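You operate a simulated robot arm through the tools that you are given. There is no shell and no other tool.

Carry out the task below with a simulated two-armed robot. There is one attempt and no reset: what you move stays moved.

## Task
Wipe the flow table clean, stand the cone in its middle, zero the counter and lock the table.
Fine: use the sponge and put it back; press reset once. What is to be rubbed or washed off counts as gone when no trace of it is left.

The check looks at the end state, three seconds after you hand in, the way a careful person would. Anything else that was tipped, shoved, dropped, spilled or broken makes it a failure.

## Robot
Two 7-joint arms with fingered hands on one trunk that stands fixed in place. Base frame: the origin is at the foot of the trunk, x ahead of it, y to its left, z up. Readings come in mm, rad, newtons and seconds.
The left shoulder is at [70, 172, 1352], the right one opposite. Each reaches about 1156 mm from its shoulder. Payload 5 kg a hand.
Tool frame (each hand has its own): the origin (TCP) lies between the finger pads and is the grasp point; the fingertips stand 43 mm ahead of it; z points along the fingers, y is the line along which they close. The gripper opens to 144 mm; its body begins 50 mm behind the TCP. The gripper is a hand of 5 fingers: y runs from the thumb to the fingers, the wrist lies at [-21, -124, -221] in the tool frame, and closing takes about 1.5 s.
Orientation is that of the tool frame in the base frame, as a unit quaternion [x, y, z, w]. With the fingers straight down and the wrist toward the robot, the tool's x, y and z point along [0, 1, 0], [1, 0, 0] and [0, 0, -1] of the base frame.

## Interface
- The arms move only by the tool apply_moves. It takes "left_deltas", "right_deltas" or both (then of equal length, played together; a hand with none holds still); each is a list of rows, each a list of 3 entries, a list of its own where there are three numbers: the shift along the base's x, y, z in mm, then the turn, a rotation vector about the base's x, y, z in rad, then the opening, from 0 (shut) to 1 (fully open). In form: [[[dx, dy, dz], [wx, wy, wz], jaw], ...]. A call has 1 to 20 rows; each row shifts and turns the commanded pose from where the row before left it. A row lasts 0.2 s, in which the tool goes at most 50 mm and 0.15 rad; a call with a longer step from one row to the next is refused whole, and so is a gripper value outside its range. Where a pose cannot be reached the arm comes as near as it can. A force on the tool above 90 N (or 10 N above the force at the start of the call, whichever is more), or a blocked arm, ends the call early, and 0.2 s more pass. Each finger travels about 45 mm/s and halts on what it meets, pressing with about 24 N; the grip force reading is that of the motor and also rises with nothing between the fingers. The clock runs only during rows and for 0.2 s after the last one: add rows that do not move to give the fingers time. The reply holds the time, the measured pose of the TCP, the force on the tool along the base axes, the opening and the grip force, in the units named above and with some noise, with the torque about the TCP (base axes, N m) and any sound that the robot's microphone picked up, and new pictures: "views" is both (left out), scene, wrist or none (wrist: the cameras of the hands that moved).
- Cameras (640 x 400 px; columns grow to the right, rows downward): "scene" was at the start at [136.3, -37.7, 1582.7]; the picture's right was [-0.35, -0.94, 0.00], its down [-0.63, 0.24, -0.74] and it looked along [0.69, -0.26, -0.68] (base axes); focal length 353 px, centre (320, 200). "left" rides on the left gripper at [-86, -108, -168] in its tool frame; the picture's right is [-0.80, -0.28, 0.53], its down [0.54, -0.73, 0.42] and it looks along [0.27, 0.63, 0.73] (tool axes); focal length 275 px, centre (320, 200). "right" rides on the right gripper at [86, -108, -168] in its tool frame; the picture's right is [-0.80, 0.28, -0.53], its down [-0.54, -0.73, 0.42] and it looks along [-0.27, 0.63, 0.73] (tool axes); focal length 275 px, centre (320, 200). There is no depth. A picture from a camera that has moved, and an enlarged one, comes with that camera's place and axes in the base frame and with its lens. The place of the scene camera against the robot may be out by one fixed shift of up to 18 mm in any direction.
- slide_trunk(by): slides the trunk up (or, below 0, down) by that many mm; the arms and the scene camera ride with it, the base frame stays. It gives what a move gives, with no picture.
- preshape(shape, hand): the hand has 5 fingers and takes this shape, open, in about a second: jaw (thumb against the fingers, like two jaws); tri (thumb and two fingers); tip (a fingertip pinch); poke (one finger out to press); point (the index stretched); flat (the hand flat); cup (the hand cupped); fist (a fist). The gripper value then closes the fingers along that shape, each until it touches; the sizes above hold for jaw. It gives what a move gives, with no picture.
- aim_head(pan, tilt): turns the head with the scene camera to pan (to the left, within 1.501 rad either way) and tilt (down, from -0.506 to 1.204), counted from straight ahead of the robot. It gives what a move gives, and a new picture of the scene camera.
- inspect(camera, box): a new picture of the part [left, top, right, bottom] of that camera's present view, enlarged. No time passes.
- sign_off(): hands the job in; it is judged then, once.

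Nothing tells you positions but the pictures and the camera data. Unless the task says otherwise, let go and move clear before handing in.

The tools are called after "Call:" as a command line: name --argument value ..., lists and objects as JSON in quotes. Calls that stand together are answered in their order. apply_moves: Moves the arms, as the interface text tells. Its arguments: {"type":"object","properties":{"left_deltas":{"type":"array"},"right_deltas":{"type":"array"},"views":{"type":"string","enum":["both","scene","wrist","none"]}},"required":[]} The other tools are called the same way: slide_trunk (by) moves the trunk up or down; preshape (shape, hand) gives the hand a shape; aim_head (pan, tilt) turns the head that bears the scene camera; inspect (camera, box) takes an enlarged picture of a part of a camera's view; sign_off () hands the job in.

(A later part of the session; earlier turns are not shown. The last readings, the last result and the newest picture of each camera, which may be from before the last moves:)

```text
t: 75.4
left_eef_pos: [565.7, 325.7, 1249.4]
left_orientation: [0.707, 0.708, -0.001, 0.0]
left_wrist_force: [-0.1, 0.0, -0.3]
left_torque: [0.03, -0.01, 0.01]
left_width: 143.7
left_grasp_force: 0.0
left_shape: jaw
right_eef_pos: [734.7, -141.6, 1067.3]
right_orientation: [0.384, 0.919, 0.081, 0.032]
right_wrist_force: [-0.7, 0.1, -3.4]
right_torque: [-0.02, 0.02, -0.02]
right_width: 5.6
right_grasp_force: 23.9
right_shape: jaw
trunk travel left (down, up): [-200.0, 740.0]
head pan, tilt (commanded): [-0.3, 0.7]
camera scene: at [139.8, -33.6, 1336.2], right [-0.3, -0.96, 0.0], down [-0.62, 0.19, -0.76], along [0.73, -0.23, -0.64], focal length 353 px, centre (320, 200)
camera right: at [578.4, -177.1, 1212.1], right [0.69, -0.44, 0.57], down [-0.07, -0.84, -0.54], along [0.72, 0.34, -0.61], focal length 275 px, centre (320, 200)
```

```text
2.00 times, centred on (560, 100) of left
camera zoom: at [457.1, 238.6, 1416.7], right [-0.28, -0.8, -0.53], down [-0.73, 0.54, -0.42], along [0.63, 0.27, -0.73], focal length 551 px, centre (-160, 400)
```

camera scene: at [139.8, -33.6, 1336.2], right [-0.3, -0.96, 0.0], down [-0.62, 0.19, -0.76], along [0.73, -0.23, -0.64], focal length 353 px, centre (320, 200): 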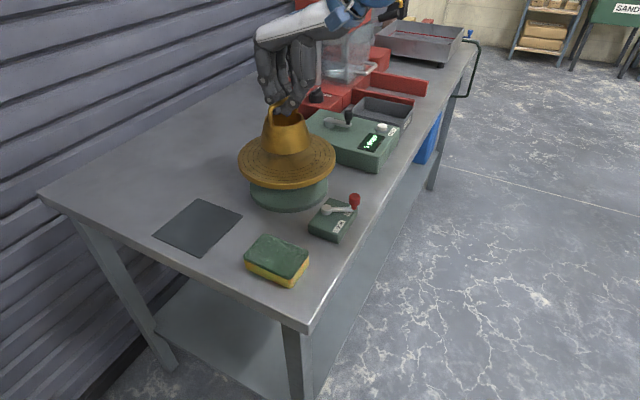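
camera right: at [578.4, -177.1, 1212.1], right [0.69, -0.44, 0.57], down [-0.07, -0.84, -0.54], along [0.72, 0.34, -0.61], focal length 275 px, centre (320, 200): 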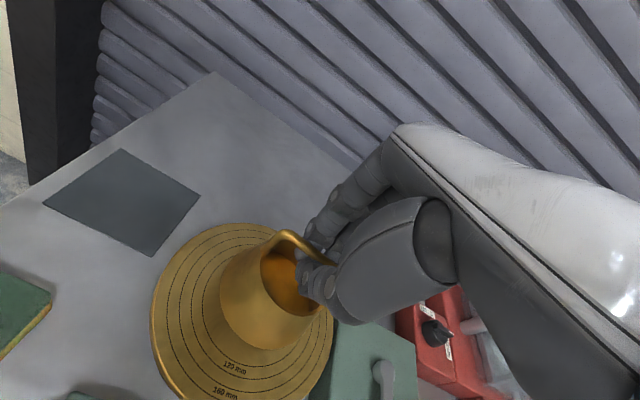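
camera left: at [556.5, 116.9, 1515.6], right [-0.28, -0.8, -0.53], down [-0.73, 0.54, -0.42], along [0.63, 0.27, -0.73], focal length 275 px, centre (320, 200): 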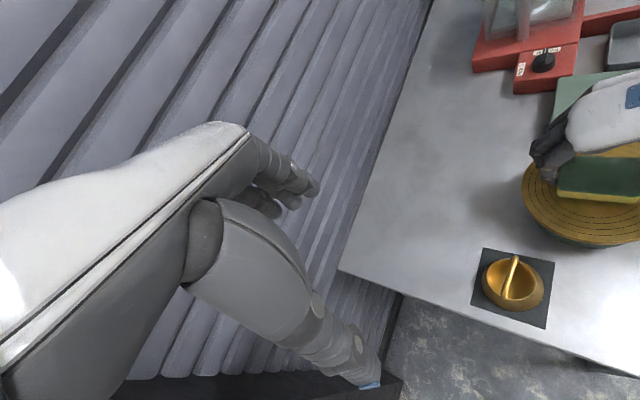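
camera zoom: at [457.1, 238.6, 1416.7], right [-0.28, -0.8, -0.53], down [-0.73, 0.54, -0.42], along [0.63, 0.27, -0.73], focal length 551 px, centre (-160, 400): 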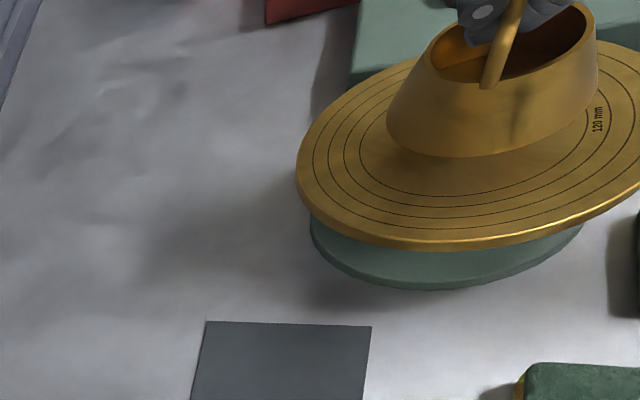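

Call:
apply_moves --right_deltas '[[[0, 0, -10], [0, 0, 0], 0], [[0, 0, -10], [0, 0, 0], 0], [[0, 0, -6], [0, 0, 0], 0], [[0, 0, 0], [0, 0, 0], 0]]' --views "none"

Call:
inspect --camera "scene" --box '[230, 110, 345, 215]'

Call:
inspect --camera "right" --box '[140, 200, 360, 400]'

Call:
inspect --camera "left" --box '[540, 0, 640, 120]'

```text
t: 76.4
left_eef_pos: [565.5, 326.0, 1249.1]
left_orientation: [0.707, 0.708, 0.0, 0.0]
left_wrist_force: [0.4, 0.3, 0.2]
left_torque: [-0.04, 0.01, 0.03]
left_width: 143.6
left_grasp_force: 0.0
left_shape: jaw
right_eef_pos: [735.4, -141.3, 1040.5]
right_orientation: [0.383, 0.92, 0.081, 0.031]
right_wrist_force: [-0.2, -0.2, -3.7]
right_torque: [-0.02, 0.03, 0.0]
right_width: 5.6
right_grasp_force: 23.8
right_shape: jaw
trunk travel left (down, up): [-200.0, 740.0]
head pan, tilt (commanded): [-0.3, 0.7]
```

```text
3.81 times, centred on (288, 162) of scene
camera zoom: at [139.7, -33.4, 1336.2], right [-0.3, -0.96, 0.0], down [-0.62, 0.19, -0.76], along [0.73, -0.23, -0.64], focal length 1346 px, centre (444, 343)
```

zoom: 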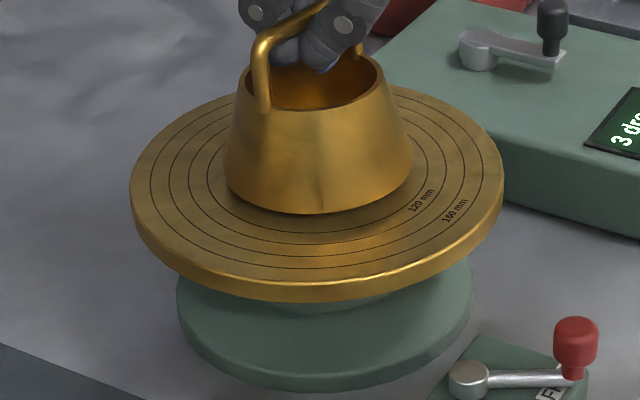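

```text
2.00 times, centred on (250, 300) of right
camera zoom: at [578.2, -177.1, 1186.4], right [0.69, -0.44, 0.57], down [-0.07, -0.84, -0.54], along [0.72, 0.34, -0.61], focal length 551 px, centre (460, 0)
```

zoom: 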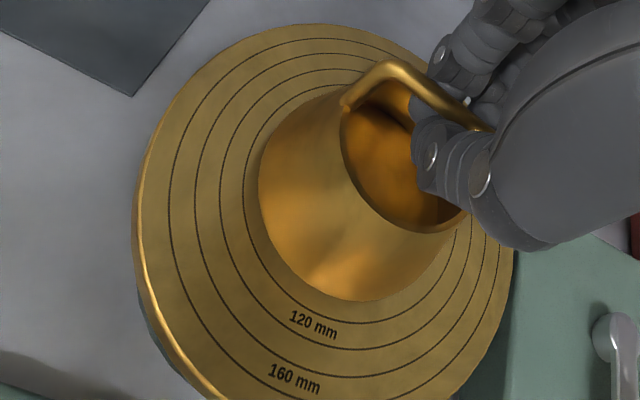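

```text
3.33 times, centred on (590, 60) of left
camera zoom: at [457.0, 238.7, 1416.7], right [-0.28, -0.8, -0.53], down [-0.73, 0.54, -0.42], along [0.63, 0.27, -0.73], focal length 918 px, centre (-580, 667)
```

zoom: 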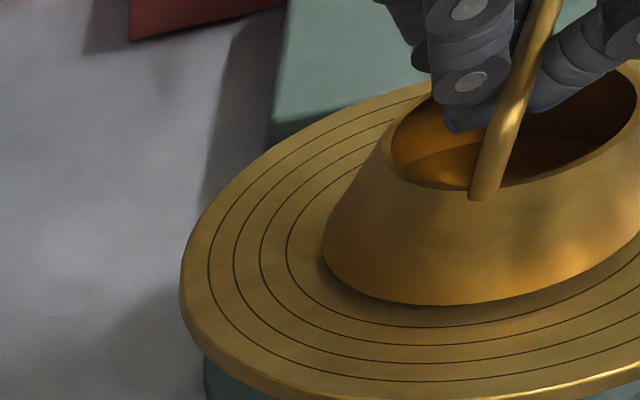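

The rings show the cone is about 4 mm off centre, toward the robot. I'll nudge it by that much and lower it to touch down.

Call:
apply_moves --right_deltas '[[[4.2, -0.7, 0], [0, 0, 0], 0], [[0, 0, 0], [0, 0, 0], 0], [[0, 0, -3], [0, 0, 0], 0], [[0, 0, 0], [0, 0, 0], 0]]' --views "none"

Call:
inspect --camera "scene" --box '[230, 110, 345, 215]'

Call:
inspect --camera "right" --box '[140, 200, 360, 400]'

Call:
inspect --camera "left" --box '[540, 0, 640, 120]'

```text
t: 77.4
left_eef_pos: [566.5, 325.3, 1249.1]
left_orientation: [0.707, 0.708, 0.0, 0.0]
left_wrist_force: [-1.2, 0.9, 0.4]
left_torque: [-0.01, -0.03, -0.01]
left_width: 143.6
left_grasp_force: 0.0
left_shape: jaw
right_eef_pos: [739.5, -141.0, 1036.3]
right_orientation: [0.383, 0.919, 0.081, 0.032]
right_wrist_force: [0.5, -0.2, -3.6]
right_torque: [0.01, 0.0, 0.0]
right_width: 5.9
right_grasp_force: 23.6
right_shape: jaw
trunk travel left (down, up): [-200.0, 740.0]
head pan, tilt (commanded): [-0.3, 0.7]
```

```text
3.81 times, centred on (288, 162) of scene
camera zoom: at [139.7, -33.3, 1336.2], right [-0.3, -0.96, 0.0], down [-0.62, 0.19, -0.76], along [0.73, -0.23, -0.64], focal length 1346 px, centre (444, 343)
```

zoom: 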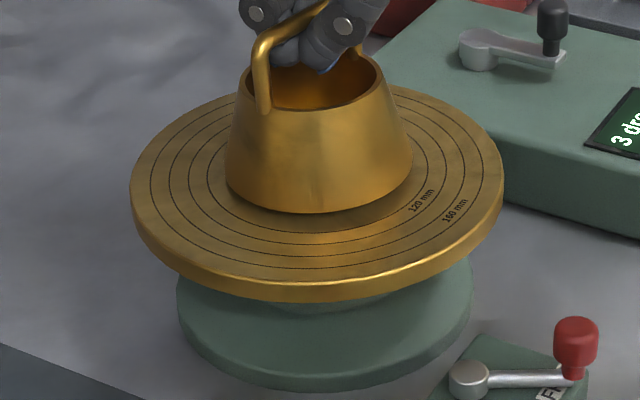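

```text
2.00 times, centred on (250, 300) of right
camera zoom: at [583.0, -177.9, 1183.5], right [0.69, -0.44, 0.57], down [-0.07, -0.84, -0.54], along [0.72, 0.34, -0.61], focal length 551 px, centre (460, 0)
```

zoom: 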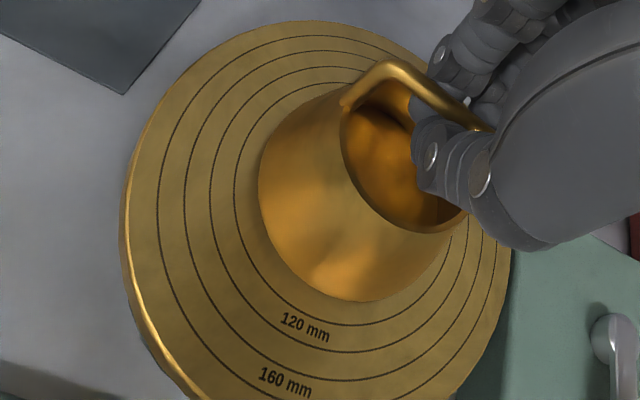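

```text
3.33 times, centred on (590, 60) of left
camera zoom: at [457.0, 238.8, 1416.7], right [-0.28, -0.8, -0.53], down [-0.73, 0.54, -0.42], along [0.63, 0.27, -0.73], focal length 918 px, centre (-580, 667)
```

zoom: 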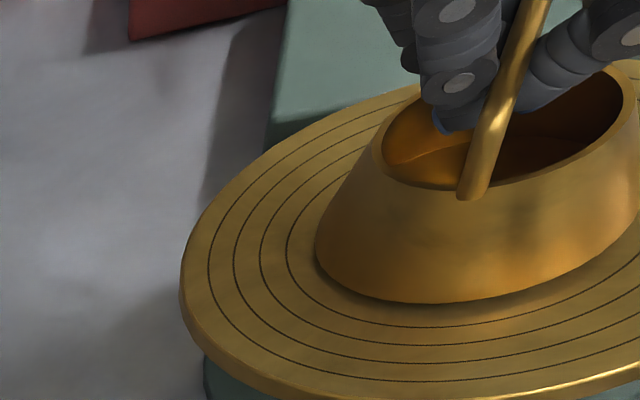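

Now concentric in all views. Lowering gently until the weight comes off the hand.

Call:
apply_moves --right_deltas '[[[0, 0, -1], [0, 0, 0], 0], [[0, 0, -1], [0, 0, 0], 0], [[0, 0, 0], [0, 0, 0], 0]]' --views "none"

```text
t: 78.2
left_eef_pos: [565.7, 325.2, 1248.6]
left_orientation: [0.706, 0.708, 0.0, -0.001]
left_wrist_force: [0.8, 1.1, 0.6]
left_torque: [0.01, -0.05, -0.01]
left_width: 143.7
left_grasp_force: 0.0
left_shape: jaw
right_eef_pos: [739.4, -142.3, 1035.6]
right_orientation: [0.383, 0.92, 0.081, 0.032]
right_wrist_force: [-0.5, 0.8, -2.8]
right_torque: [0.04, -0.04, -0.02]
right_width: 5.4
right_grasp_force: 24.1
right_shape: jaw
trunk travel left (down, up): [-200.0, 740.0]
head pan, tilt (commanded): [-0.3, 0.7]
```

Call:
apply_moves --right_deltas '[[[0, 0, -1], [0, 0, 0], 0], [[0, 0, -1], [0, 0, 0], 0], [[0, 0, 0], [0, 0, 0], 0]]' --views "none"

```text
t: 79.0
left_eef_pos: [565.8, 326.9, 1248.7]
left_orientation: [0.706, 0.708, 0.0, 0.0]
left_wrist_force: [0.3, -0.8, 0.9]
left_torque: [0.01, -0.02, -0.02]
left_width: 144.1
left_grasp_force: 0.0
left_shape: jaw
right_eef_pos: [739.5, -142.7, 1033.4]
right_orientation: [0.384, 0.919, 0.082, 0.032]
right_wrist_force: [-0.2, 0.4, -2.3]
right_torque: [-0.03, -0.05, 0.01]
right_width: 5.8
right_grasp_force: 24.2
right_shape: jaw
trunk travel left (down, up): [-200.0, 740.0]
head pan, tilt (commanded): [-0.3, 0.7]
```

Call:
apply_moves --right_deltas '[[[0, 0, -1], [0, 0, 0], 0], [[0, 0, 0], [0, 0, 0], 0]]' --views "none"

Call:
inspect --camera "scene" --box '[230, 110, 345, 215]'

```text
t: 79.6
left_eef_pos: [566.3, 324.8, 1249.1]
left_orientation: [0.706, 0.708, 0.001, -0.001]
left_wrist_force: [0.7, 0.3, -0.4]
left_torque: [0.0, -0.03, -0.01]
left_width: 143.8
left_grasp_force: 0.1
left_shape: jaw
right_eef_pos: [739.3, -141.9, 1033.7]
right_orientation: [0.383, 0.919, 0.082, 0.032]
right_wrist_force: [-1.4, -0.7, -2.1]
right_torque: [0.01, -0.03, -0.02]
right_width: 5.8
right_grasp_force: 24.6
right_shape: jaw
trunk travel left (down, up): [-200.0, 740.0]
head pan, tilt (commanded): [-0.3, 0.7]
```

```text
3.81 times, centred on (288, 162) of scene
camera zoom: at [139.5, -33.3, 1336.2], right [-0.3, -0.96, 0.0], down [-0.62, 0.19, -0.76], along [0.73, -0.23, -0.64], focal length 1346 px, centre (444, 343)
```

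zoom: 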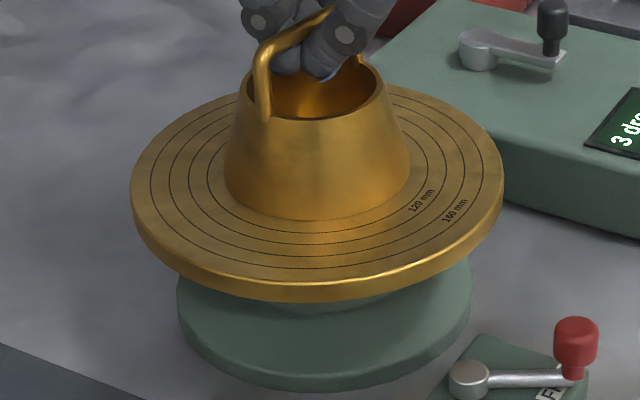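

Call:
apply_moves --right_deltas '[[[0, 0, -1], [0, 0, 0], 0], [[0, 0, -0.5], [0, 0, 0], 0], [[0, 0, 0], [0, 0, 0], 0]]' --views "none"

```text
t: 80.4
left_eef_pos: [565.1, 325.8, 1250.8]
left_orientation: [0.707, 0.708, 0.0, 0.0]
left_wrist_force: [-0.1, 0.4, -0.1]
left_torque: [0.03, 0.0, 0.0]
left_width: 143.7
left_grasp_force: 0.1
left_shape: jaw
right_eef_pos: [739.8, -141.7, 1032.3]
right_orientation: [0.384, 0.919, 0.082, 0.033]
right_wrist_force: [-1.9, -0.2, 0.6]
right_torque: [-0.01, -0.03, -0.02]
right_width: 5.6
right_grasp_force: 23.6
right_shape: jaw
trunk travel left (down, up): [-200.0, 740.0]
head pan, tilt (commanded): [-0.3, 0.7]
```

The cone is seated (force about 0). One last concentricity check before letting go.

Call:
inspect --camera "scene" --box '[230, 110, 345, 215]'

Call:
inspect --camera "right" --box '[140, 200, 360, 400]'

Call:
inspect --camera "left" --box '[540, 0, 640, 120]'

```text
3.81 times, centred on (288, 162) of scene
camera zoom: at [139.2, -33.2, 1336.3], right [-0.3, -0.96, 0.0], down [-0.62, 0.19, -0.76], along [0.73, -0.23, -0.64], focal length 1346 px, centre (444, 343)
```

zoom: 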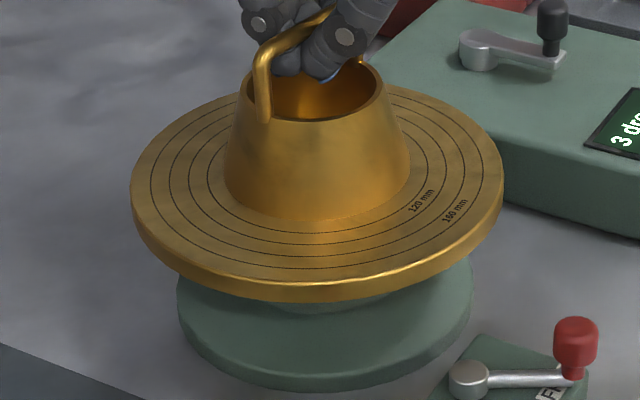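

```text
2.00 times, centred on (250, 300) of right
camera zoom: at [582.3, -178.5, 1178.0], right [0.69, -0.44, 0.57], down [-0.07, -0.84, -0.54], along [0.72, 0.34, -0.61], focal length 551 px, centre (460, 0)
```

zoom: 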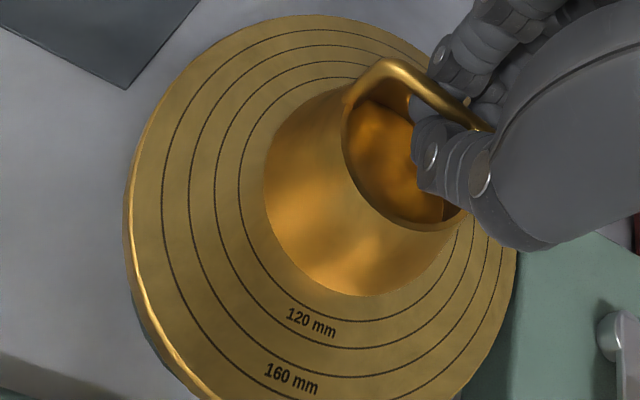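

```text
3.33 times, centred on (590, 60) of left
camera zoom: at [456.4, 239.0, 1416.9], right [-0.28, -0.8, -0.53], down [-0.73, 0.54, -0.42], along [0.63, 0.27, -0.73], focal length 918 px, centre (-580, 667)
```

zoom: 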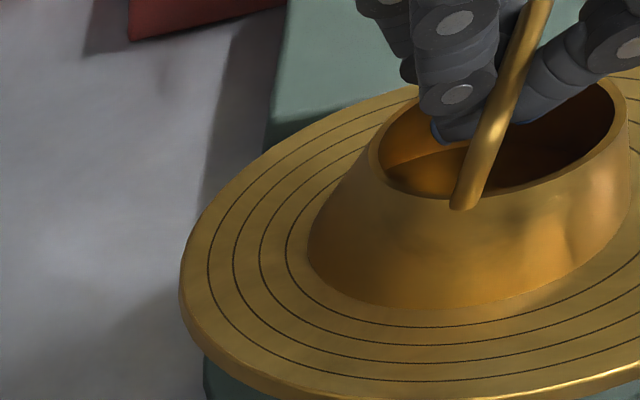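

Concentric within about 1–2 mm. I'll open slightly to free the bar, then withdraw along the tool axis.

Call:
apply_moves --right_deltas '[[[0, 0, 0], [0, 0, 0], 0.1], [[0, 0, 0], [0, 0, 0], 0.2], [[0, 0, 0], [0, 0, 0], 0.25], [[0, 0, 0], [0, 0, 0], 0.25]]' --views "none"

Call:
inspect --camera "left" --box '[540, 0, 640, 120]'

Call:
inspect --camera "scene" --box '[230, 80, 345, 215]'

```text
t: 81.4
left_eef_pos: [565.0, 324.6, 1250.4]
left_orientation: [0.707, 0.707, 0.0, 0.0]
left_wrist_force: [-0.3, 0.0, -0.2]
left_torque: [-0.01, -0.01, -0.02]
left_width: 143.8
left_grasp_force: 0.1
left_shape: jaw
right_eef_pos: [737.7, -143.2, 1033.7]
right_orientation: [0.383, 0.919, 0.082, 0.034]
right_wrist_force: [0.7, -0.3, 7.4]
right_torque: [-0.06, 0.06, -0.02]
right_width: 35.4
right_grasp_force: 0.1
right_shape: jaw
trunk travel left (down, up): [-200.0, 740.0]
head pan, tilt (commanded): [-0.3, 0.7]
```

```text
3.33 times, centred on (590, 60) of left
camera zoom: at [456.1, 239.2, 1417.0], right [-0.28, -0.8, -0.53], down [-0.73, 0.54, -0.42], along [0.63, 0.27, -0.73], focal length 918 px, centre (-580, 667)
```

zoom: 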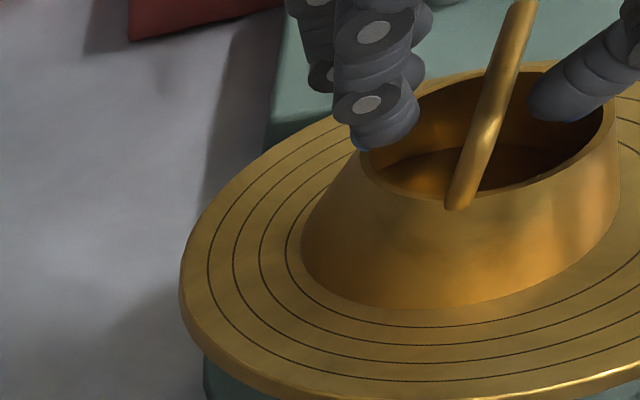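

```text
2.96 times, centred on (288, 148) of scene
camera zoom: at [138.9, -33.0, 1336.4], right [-0.3, -0.96, 0.0], down [-0.62, 0.19, -0.77], along [0.73, -0.23, -0.64], focal length 1047 px, centre (416, 356)
```

zoom: 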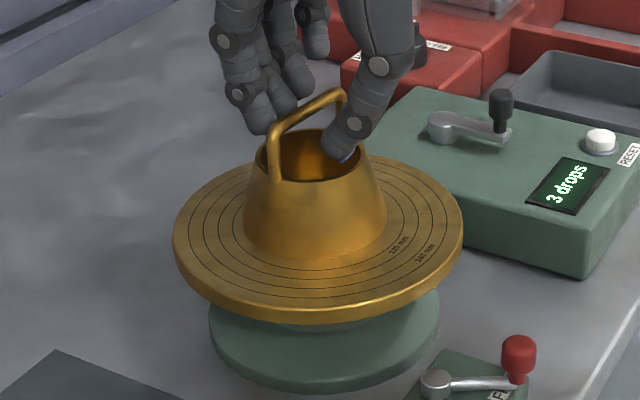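

A fingertip is touching the rim (about 7 N), so I'll withdraw upward right away.

Call:
apply_moves --right_deltas '[[[0, 0, 5], [0, 0, 0], 0.25], [[-1, -1, 10], [0, 0, 0], 0.25], [[0, 0, 0], [0, 0, 0], 0.25]]' --views "none"

Call:
inspect --camera "left" --box '[540, 0, 640, 120]'

Call:
inspect --camera "scene" --box '[230, 80, 345, 215]'

```text
t: 82.2
left_eef_pos: [566.6, 325.1, 1248.2]
left_orientation: [0.706, 0.708, -0.001, 0.0]
left_wrist_force: [-0.1, 0.1, 0.3]
left_torque: [-0.04, 0.0, 0.0]
left_width: 143.8
left_grasp_force: 0.0
left_shape: jaw
right_eef_pos: [738.7, -144.7, 1046.4]
right_orientation: [0.383, 0.92, 0.08, 0.032]
right_wrist_force: [0.8, -0.5, -0.3]
right_torque: [0.0, -0.02, 0.0]
right_width: 35.9
right_grasp_force: 0.0
right_shape: jaw
trunk travel left (down, up): [-200.0, 740.0]
head pan, tilt (commanded): [-0.3, 0.7]
```

```text
3.33 times, centred on (590, 60) of left
camera zoom: at [457.1, 238.9, 1416.6], right [-0.28, -0.8, -0.53], down [-0.73, 0.54, -0.42], along [0.63, 0.27, -0.73], focal length 918 px, centre (-580, 667)
```

zoom: 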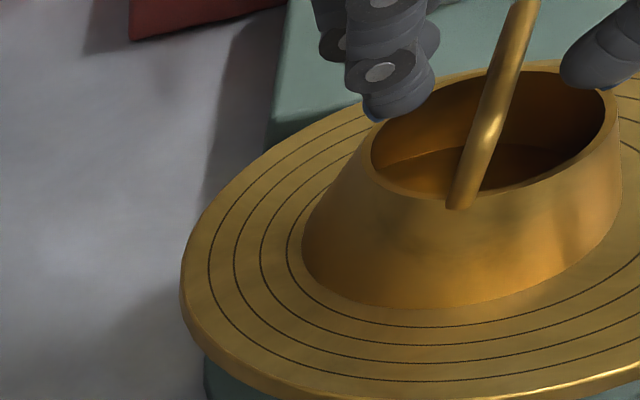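

```text
2.96 times, centred on (288, 148) of scene
camera zoom: at [139.8, -33.2, 1336.2], right [-0.3, -0.96, 0.0], down [-0.62, 0.19, -0.76], along [0.73, -0.23, -0.64], focal length 1047 px, centre (416, 356)
```

zoom: 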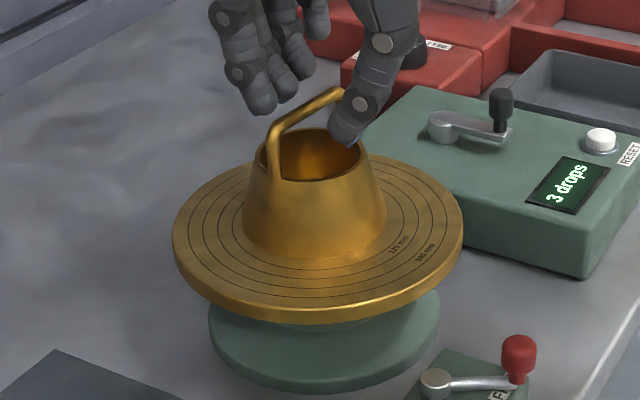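

Free of contact and the cone stays upright. Withdrawing fully.

Call:
apply_moves --right_deltas '[[[-3, -3, 22], [0, 0, 0], 0.25], [[-5, -5, 40], [0, 0, 0], 0.25], [[-5, -5, 40], [0, 0, 0], 0.4], [[-20, -40, 10], [0, 0, 0], 0.5], [[-20, -45, 0], [0, 0, 0], 0.6], [[-20, -45, 0], [0, 0, 0], 0.7], [[0, 0, 0], [0, 0, 0], 0.7]]' --views "both"

Call:
inspect --camera "left" --box '[520, 0, 640, 130]'

Call:
inspect --camera "scene" --box '[230, 100, 345, 215]'

Call:
inspect --camera "right" --box '[140, 100, 400, 300]'

```text
t: 83.8
left_eef_pos: [566.9, 326.4, 1248.0]
left_orientation: [0.707, 0.708, -0.002, 0.0]
left_wrist_force: [0.0, 0.7, -1.1]
left_torque: [-0.05, 0.01, 0.0]
left_width: 144.0
left_grasp_force: 0.1
left_shape: jaw
right_eef_pos: [666.2, -285.5, 1158.7]
right_orientation: [0.384, 0.919, 0.081, 0.032]
right_wrist_force: [1.0, 0.1, 0.4]
right_torque: [-0.05, 0.04, -0.01]
right_width: 100.5
right_grasp_force: 0.2
right_shape: jaw
trunk travel left (down, up): [-200.0, 740.0]
head pan, tilt (commanded): [-0.3, 0.7]
camera scene: at [140.3, -32.2, 1336.1], right [-0.3, -0.96, 0.0], down [-0.62, 0.19, -0.76], along [0.73, -0.23, -0.64], focal length 353 px, centre (320, 200)
camera right: at [510.3, -320.8, 1304.6], right [0.69, -0.44, 0.57], down [-0.07, -0.84, -0.54], along [0.72, 0.33, -0.61], focal length 275 px, centre (320, 200)
```

scene: 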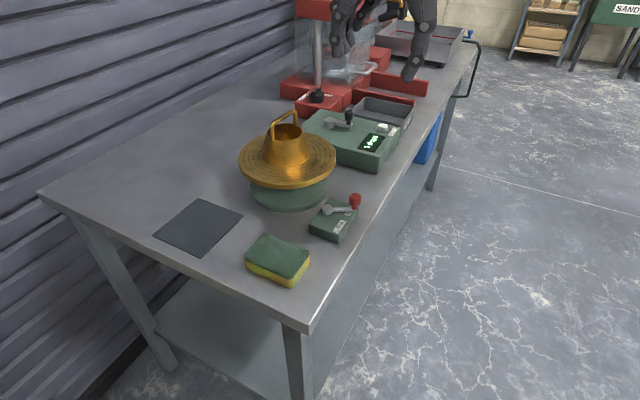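
right: 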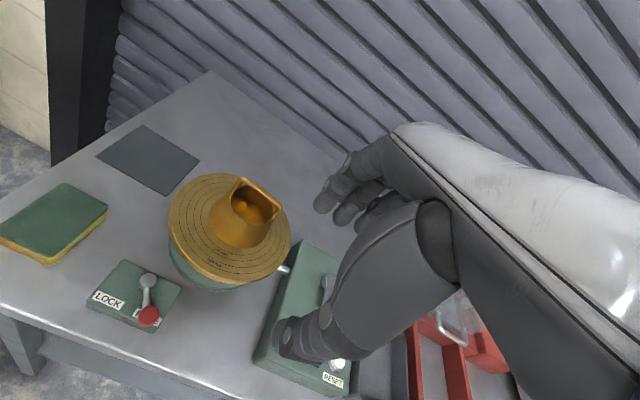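

```text
3.08 times, centred on (580, 65) of left
camera zoom: at [457.8, 239.9, 1416.1], right [-0.28, -0.8, -0.53], down [-0.73, 0.54, -0.42], along [0.63, 0.27, -0.73], focal length 847 px, centre (-480, 615)
```

zoom: 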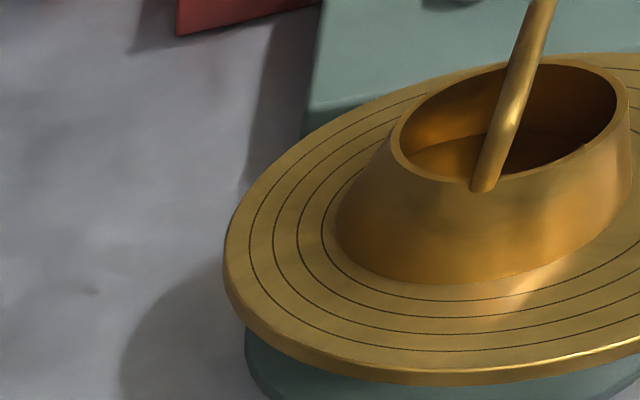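

```text
3.48 times, centred on (288, 158) of scene
camera zoom: at [140.3, -32.2, 1336.1], right [-0.3, -0.96, 0.0], down [-0.62, 0.19, -0.76], along [0.73, -0.23, -0.64], focal length 1229 px, centre (433, 348)
```

zoom: 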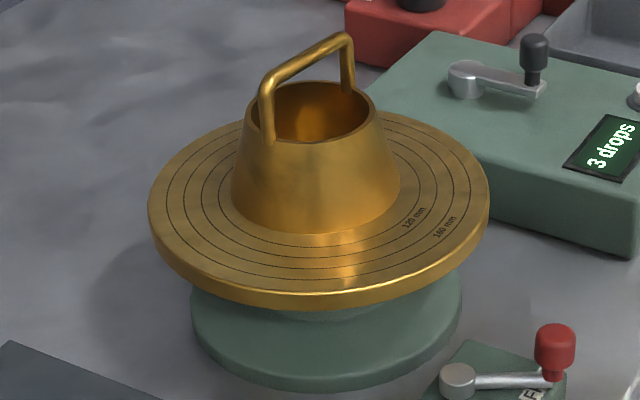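

```text
2.00 times, centred on (270, 200) of right
camera zoom: at [510.3, -320.8, 1304.6], right [0.69, -0.44, 0.57], down [-0.07, -0.84, -0.54], along [0.72, 0.33, -0.61], focal length 551 px, centre (420, 200)
```

zoom: 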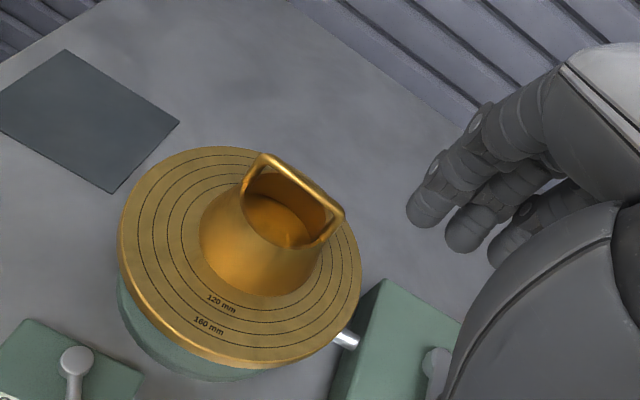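

The cone stands upright on the disc. I'll measure its centring more carefully with high zoom.

Call:
inspect --camera "scene" --box '[235, 135, 340, 195]'

Call:
inspect --camera "right" --box '[160, 160, 300, 300]'

Call:
inspect --camera "left" --box '[560, 20, 640, 110]'

```text
6.10 times, centred on (288, 165) of scene
camera zoom: at [140.3, -32.2, 1336.1], right [-0.3, -0.96, 0.0], down [-0.62, 0.19, -0.76], along [0.73, -0.23, -0.64], focal length 2153 px, centre (518, 413)
```

zoom: 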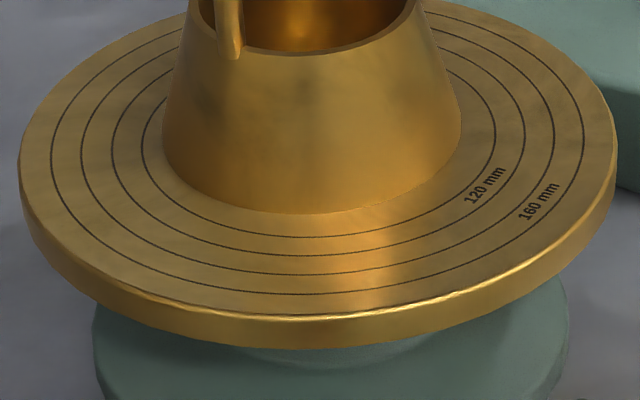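

```text
2.86 times, centred on (230, 230) of right
camera zoom: at [510.3, -320.8, 1304.6], right [0.69, -0.44, 0.57], down [-0.07, -0.84, -0.54], along [0.72, 0.33, -0.61], focal length 786 px, centre (577, 114)
```

zoom: 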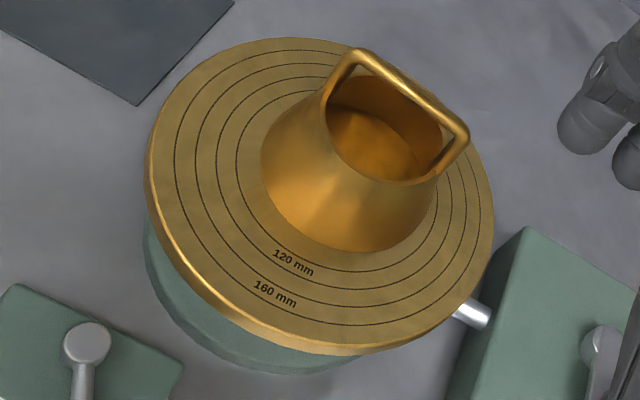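

```text
4.44 times, centred on (600, 65) of left
camera zoom: at [457.8, 239.9, 1416.1], right [-0.28, -0.8, -0.53], down [-0.73, 0.54, -0.42], along [0.63, 0.27, -0.73], focal length 1224 px, centre (-924, 800)
```

zoom: 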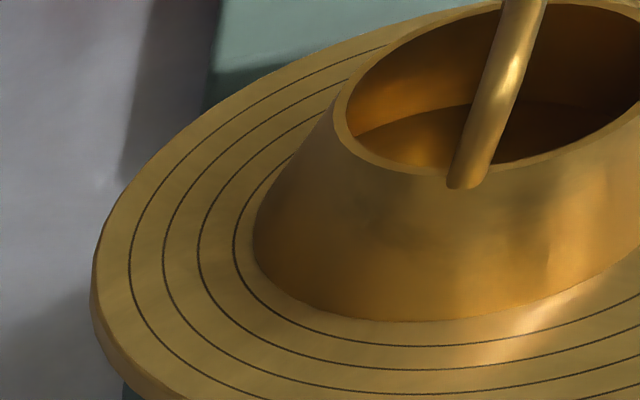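

The cone is within about 2–3 mm of centre, well inside the 120 mm ring. Next is the reset button: I'll square the hand up and put it in the poke shape, then look.

Call:
apply_moves --right_deltas '[[[10, -10, 0], [-0.062, 0.062, 0], 1], [[10, -10, 0], [-0.062, 0.062, 0], 1], [[0, 0, 0], [0, 0, 0], 1]]' --views "none"

Call:
preshape --hand "right" --shape "poke"

Call:
inspect --camera "right" --box '[0, 0, 640, 400]'

Call:
inspect --camera "scene" --box '[280, 0, 480, 180]'

```text
t: 84.6
left_eef_pos: [565.0, 324.5, 1250.1]
left_orientation: [0.707, 0.707, 0.0, 0.0]
left_wrist_force: [-0.6, -0.8, 0.9]
left_torque: [0.02, 0.02, 0.04]
left_width: 143.7
left_grasp_force: 0.0
left_shape: jaw
right_eef_pos: [685.1, -307.9, 1158.7]
right_orientation: [0.385, 0.923, 0.0, -0.001]
right_wrist_force: [-0.5, -0.7, 1.0]
right_torque: [0.04, -0.03, -0.01]
right_width: 143.7
right_grasp_force: 0.1
right_shape: jaw
trunk travel left (down, up): [-200.0, 740.0]
head pan, tilt (commanded): [-0.3, 0.7]
```

```text
t: 85.5
left_eef_pos: [565.0, 324.5, 1249.0]
left_orientation: [0.706, 0.708, 0.0, 0.0]
left_wrist_force: [-0.6, 0.0, 0.2]
left_torque: [0.0, 0.0, -0.02]
left_width: 143.7
left_grasp_force: 0.1
left_shape: jaw
right_eef_pos: [685.7, -305.3, 1159.7]
right_orientation: [0.385, 0.923, 0.001, -0.001]
right_wrist_force: [-0.1, 0.4, 0.0]
right_torque: [-0.01, 0.02, 0.01]
right_width: 0.0
right_grasp_force: 0.1
right_shape: poke
trunk travel left (down, up): [-200.0, 740.0]
head pan, tilt (commanded): [-0.3, 0.7]
```

```text
1.00 times, centred on (320, 200) of right (not enlarged: the box is as wide or as high as the picture)
camera zoom: at [548.4, -322.2, 1325.7], right [0.76, -0.37, 0.53], down [-0.13, -0.9, -0.42], along [0.63, 0.25, -0.73], focal length 275 px, centre (320, 200)
```

zoom: 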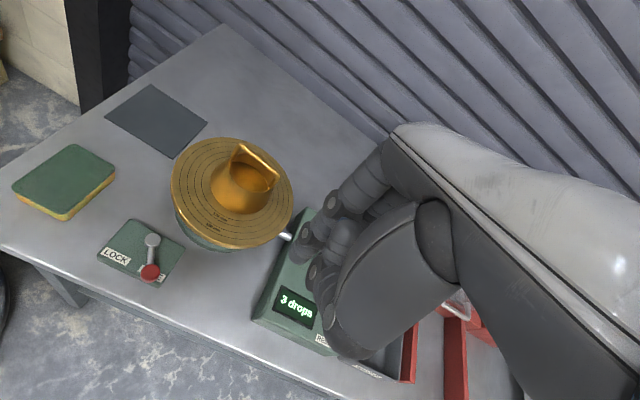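

```text
2.22 times, centred on (380, 90) of scene
camera zoom: at [139.5, -33.2, 1336.2], right [-0.3, -0.96, 0.0], down [-0.62, 0.19, -0.76], along [0.73, -0.23, -0.64], focal length 785 px, centre (187, 444)
```

zoom: 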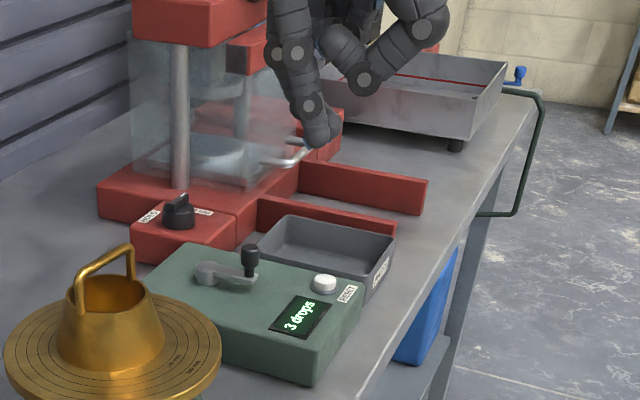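

Call:
inspect --camera "right" --box '[240, 160, 440, 380]'

Call:
inspect --camera "scene" --box '[330, 0, 450, 80]'

Call:
inspect --camera "left" --box '[400, 0, 640, 150]'

```text
1.82 times, centred on (340, 270) of right
camera zoom: at [548.4, -322.2, 1325.7], right [0.76, -0.37, 0.53], down [-0.13, -0.9, -0.42], along [0.63, 0.25, -0.73], focal length 500 px, centre (284, 73)
```

zoom: 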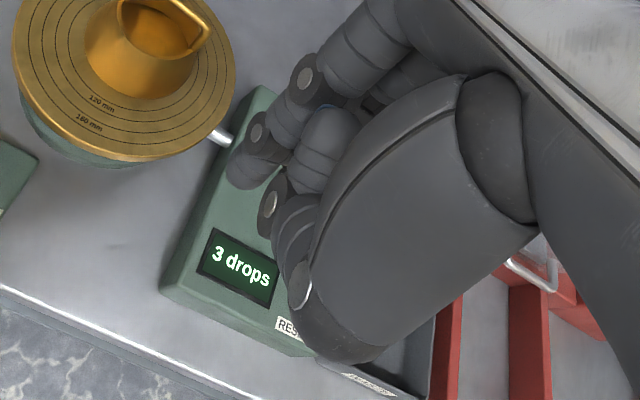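

```text
5.00 times, centred on (390, 40) of scene
camera zoom: at [139.5, -33.2, 1336.2], right [-0.3, -0.96, 0.0], down [-0.62, 0.19, -0.76], along [0.73, -0.23, -0.64], focal length 1766 px, centre (-30, 1000)
```

zoom: 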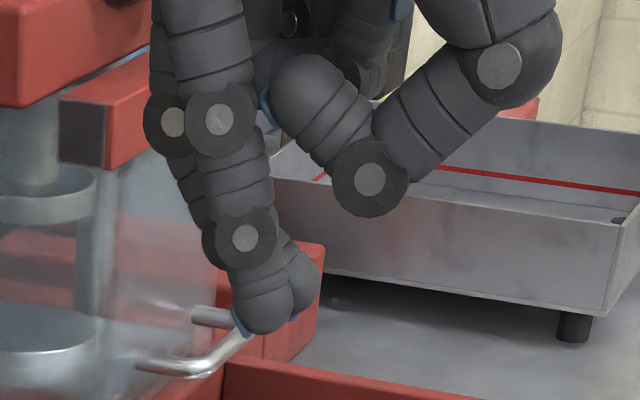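

```text
2.67 times, centred on (520, 75) of left
camera zoom: at [456.7, 238.9, 1416.7], right [-0.28, -0.8, -0.53], down [-0.73, 0.54, -0.42], along [0.63, 0.27, -0.73], focal length 734 px, centre (-213, 533)
```

zoom: 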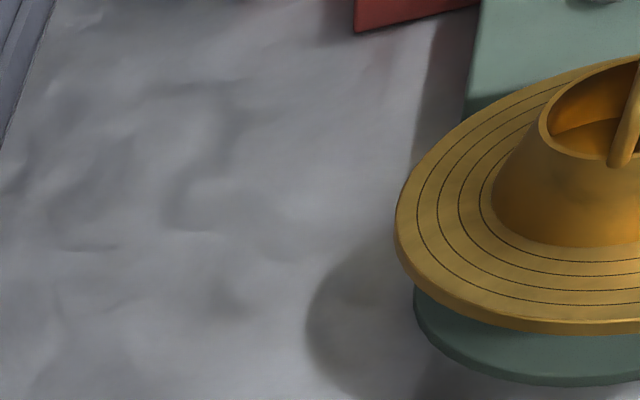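

The index finger is extended, with its tip at roughly (-14,+4,-36) from the TCP in this pose. I'll move so the fingertip hovers above the reset button near (829,-405).

Call:
apply_moves --right_deltas '[[[30, -20, 0], [0, 0, 0], 0], [[32, -21, -20], [0, 0, 0], 0], [[32, -21, -40], [0, 0, 0], 0], [[32, -21, -40], [0, 0, 0], 0], [[31, -21, -40], [0, 0, 0], 0], [[0, 0, -15], [0, 0, 0], 0], [[0, 0, 0], [0, 0, 0], 0]]' --views "both"

Call:
inspect --camera "right" --box '[200, 160, 400, 380]'

Call:
inspect --camera "scene" --box '[320, 50, 440, 180]'

```text
refused: row 3 steps farther than a row can; nothing moved
```

```text
1.82 times, centred on (300, 270) of right
camera zoom: at [548.4, -322.2, 1325.7], right [0.76, -0.37, 0.53], down [-0.13, -0.9, -0.42], along [0.63, 0.25, -0.73], focal length 500 px, centre (356, 73)
```

zoom: 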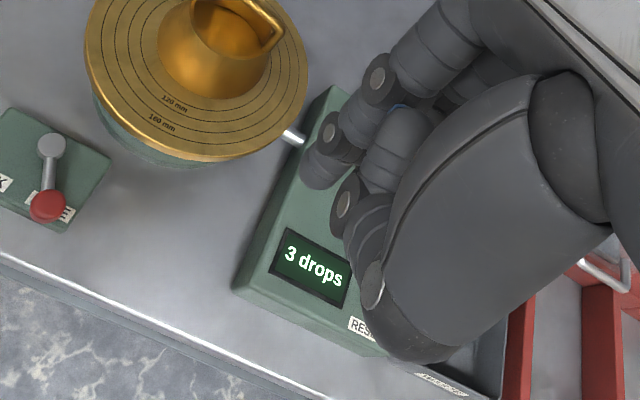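

```text
3.08 times, centred on (380, 115) of scene
camera zoom: at [139.5, -33.2, 1336.2], right [-0.3, -0.96, 0.0], down [-0.62, 0.19, -0.76], along [0.73, -0.23, -0.64], focal length 1087 px, centre (135, 462)
```

zoom: 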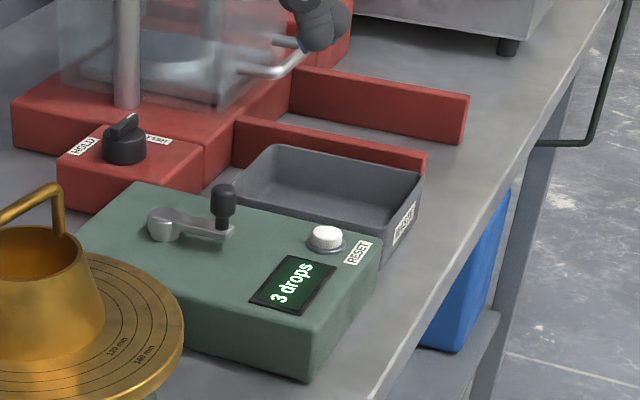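

A step was too long; I'll repeat the move with smaller ones.

Call:
apply_moves --right_deltas '[[[26, -17, -10], [0, 0, 0], 0], [[26, -17, -20], [0, 0, 0], 0], [[26, -17, -25], [0, 0, 0], 0], [[26, -18, -25], [0, 0, 0], 0], [[26, -18, -25], [0, 0, 0], 0], [[27, -17, -25], [0, 0, 0], 0], [[0, 0, -25], [0, 0, 0], 0], [[0, 0, 0], [0, 0, 0], 0]]' --views "both"

Call:
inspect --camera "right" --box '[200, 160, 400, 380]'

Call:
inspect --camera "scene" --box '[320, 50, 440, 180]'

```text
t: 87.3
left_eef_pos: [565.9, 326.3, 1248.8]
left_orientation: [0.706, 0.708, 0.0, 0.001]
left_wrist_force: [0.2, 0.2, -0.1]
left_torque: [-0.02, 0.02, -0.01]
left_width: 143.8
left_grasp_force: 0.1
left_shape: jaw
right_eef_pos: [842.6, -409.1, 1006.3]
right_orientation: [0.385, 0.923, 0.0, -0.001]
right_wrist_force: [-0.9, 0.4, -1.4]
right_torque: [0.03, 0.0, -0.01]
right_width: 0.0
right_grasp_force: 0.0
right_shape: poke
trunk travel left (down, up): [-200.0, 740.0]
head pan, tilt (commanded): [-0.3, 0.7]
camera scene: at [139.4, -32.9, 1336.3], right [-0.3, -0.96, 0.0], down [-0.62, 0.19, -0.76], along [0.73, -0.23, -0.64], focal length 353 px, centre (320, 200)
camera right: at [704.3, -425.8, 1172.2], right [0.76, -0.37, 0.53], down [-0.13, -0.9, -0.42], along [0.63, 0.25, -0.73], focal length 275 px, centre (320, 200)
```

scene: 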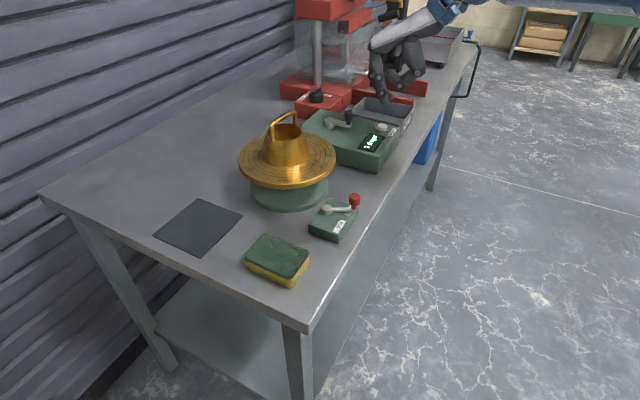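
right: 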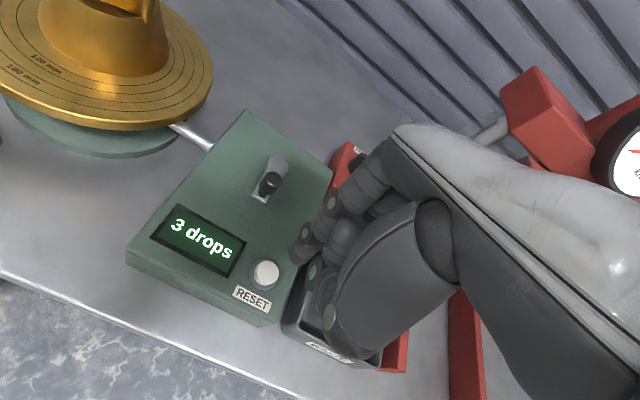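

```text
1.82 times, centred on (300, 270) of right
camera zoom: at [704.3, -425.8, 1172.2], right [0.76, -0.37, 0.53], down [-0.13, -0.9, -0.42], along [0.63, 0.25, -0.73], focal length 500 px, centre (356, 73)
```

zoom: 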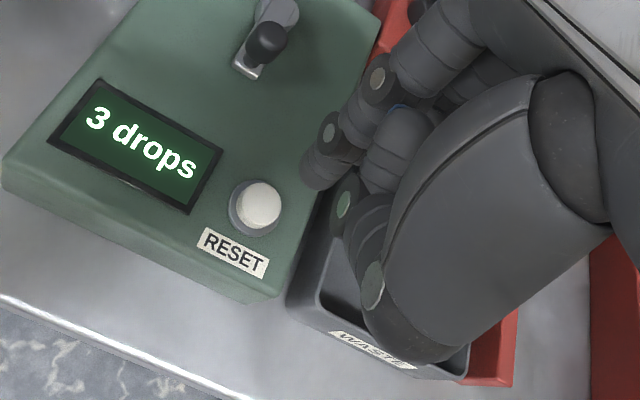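

```text
3.08 times, centred on (380, 115) of scene
camera zoom: at [139.4, -32.9, 1336.3], right [-0.3, -0.96, 0.0], down [-0.62, 0.19, -0.76], along [0.73, -0.23, -0.64], focal length 1087 px, centre (135, 462)
```

zoom: 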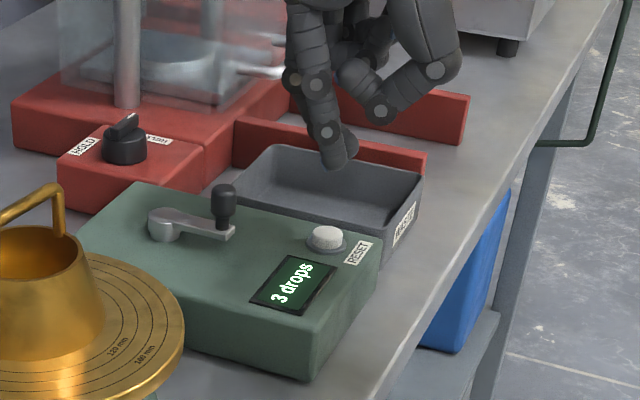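

The fingertip is nearly above the button. A small correction, then descend close to it.

Call:
apply_moves --right_deltas '[[[-1, 3, -15], [0, 0, 0], 0], [[0, 0, -15], [0, 0, 0], 0], [[0, 0, -12], [0, 0, 0], 0], [[0, 0, 0], [0, 0, 0], 0]]' --views "none"

Call:
inspect --camera "right" --box '[220, 180, 380, 340]'

Call:
inspect --camera "scene" --box '[340, 70, 430, 170]'

```text
t: 88.3
left_eef_pos: [564.7, 325.3, 1249.4]
left_orientation: [0.706, 0.708, 0.0, 0.001]
left_wrist_force: [0.1, 0.2, -0.7]
left_torque: [-0.04, 0.02, 0.0]
left_width: 143.7
left_grasp_force: 0.1
left_shape: jaw
right_eef_pos: [840.7, -407.4, 961.9]
right_orientation: [0.386, 0.923, 0.0, -0.001]
right_wrist_force: [-0.2, 0.0, -0.3]
right_torque: [-0.04, 0.0, 0.01]
right_width: 0.0
right_grasp_force: 0.0
right_shape: poke
trunk travel left (down, up): [-200.0, 740.0]
head pan, tilt (commanded): [-0.3, 0.7]
```

```text
2.50 times, centred on (300, 260) of right
camera zoom: at [704.2, -423.8, 1129.2], right [0.76, -0.37, 0.53], down [-0.13, -0.9, -0.42], along [0.63, 0.25, -0.73], focal length 688 px, centre (370, 50)
```

zoom: 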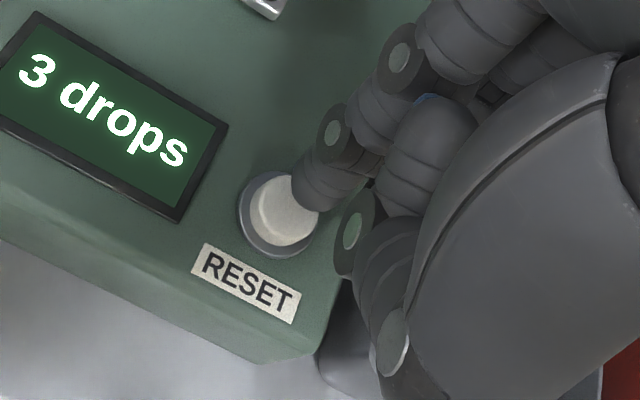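

```text
4.00 times, centred on (385, 120) of scene
camera zoom: at [139.3, -33.1, 1336.3], right [-0.3, -0.96, 0.0], down [-0.62, 0.19, -0.76], along [0.73, -0.23, -0.64], focal length 1413 px, centre (60, 520)
```

zoom: 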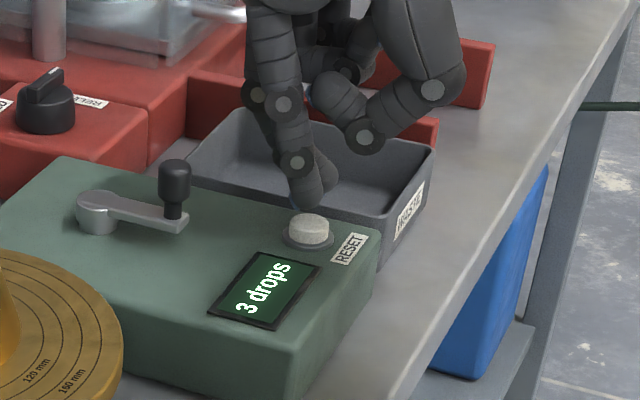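

Aligned over the button and about 15–20 mm above it. Descending slowly, watching force and display.

Call:
apply_moves --right_deltas '[[[0, 0, -7], [0, 0, 0], 0], [[0, 0, -3], [0, 0, 0], 0], [[0, 0, 0], [0, 0, 0], 0]]' --views "none"

Call:
inspect --camera "scene" --box '[340, 90, 420, 160]'

```text
t: 89.1
left_eef_pos: [565.0, 326.5, 1249.6]
left_orientation: [0.707, 0.707, -0.001, 0.0]
left_wrist_force: [0.6, 0.1, -0.3]
left_torque: [0.01, 0.02, 0.0]
left_width: 144.0
left_grasp_force: 0.1
left_shape: jaw
right_eef_pos: [842.0, -407.6, 951.2]
right_orientation: [0.385, 0.923, 0.0, -0.001]
right_wrist_force: [-0.8, -0.8, 1.3]
right_torque: [0.02, -0.02, -0.02]
right_width: 0.1
right_grasp_force: 0.1
right_shape: poke
trunk travel left (down, up): [-200.0, 740.0]
head pan, tilt (commanded): [-0.3, 0.7]
heard: click
```

```text
5.71 times, centred on (380, 125) of scene
camera zoom: at [139.3, -33.3, 1336.3], right [-0.3, -0.96, 0.0], down [-0.62, 0.19, -0.76], along [0.73, -0.23, -0.64], focal length 2019 px, centre (-23, 629)
```

zoom: 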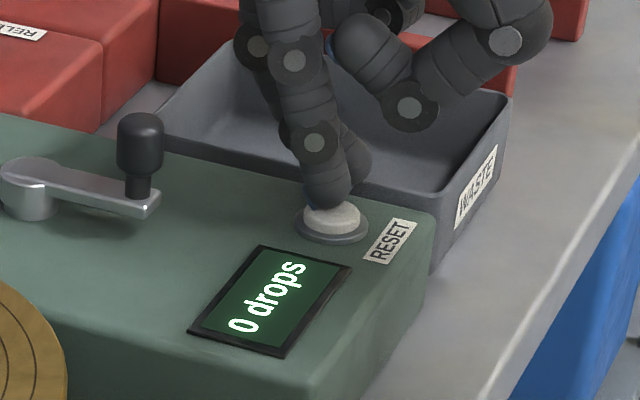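

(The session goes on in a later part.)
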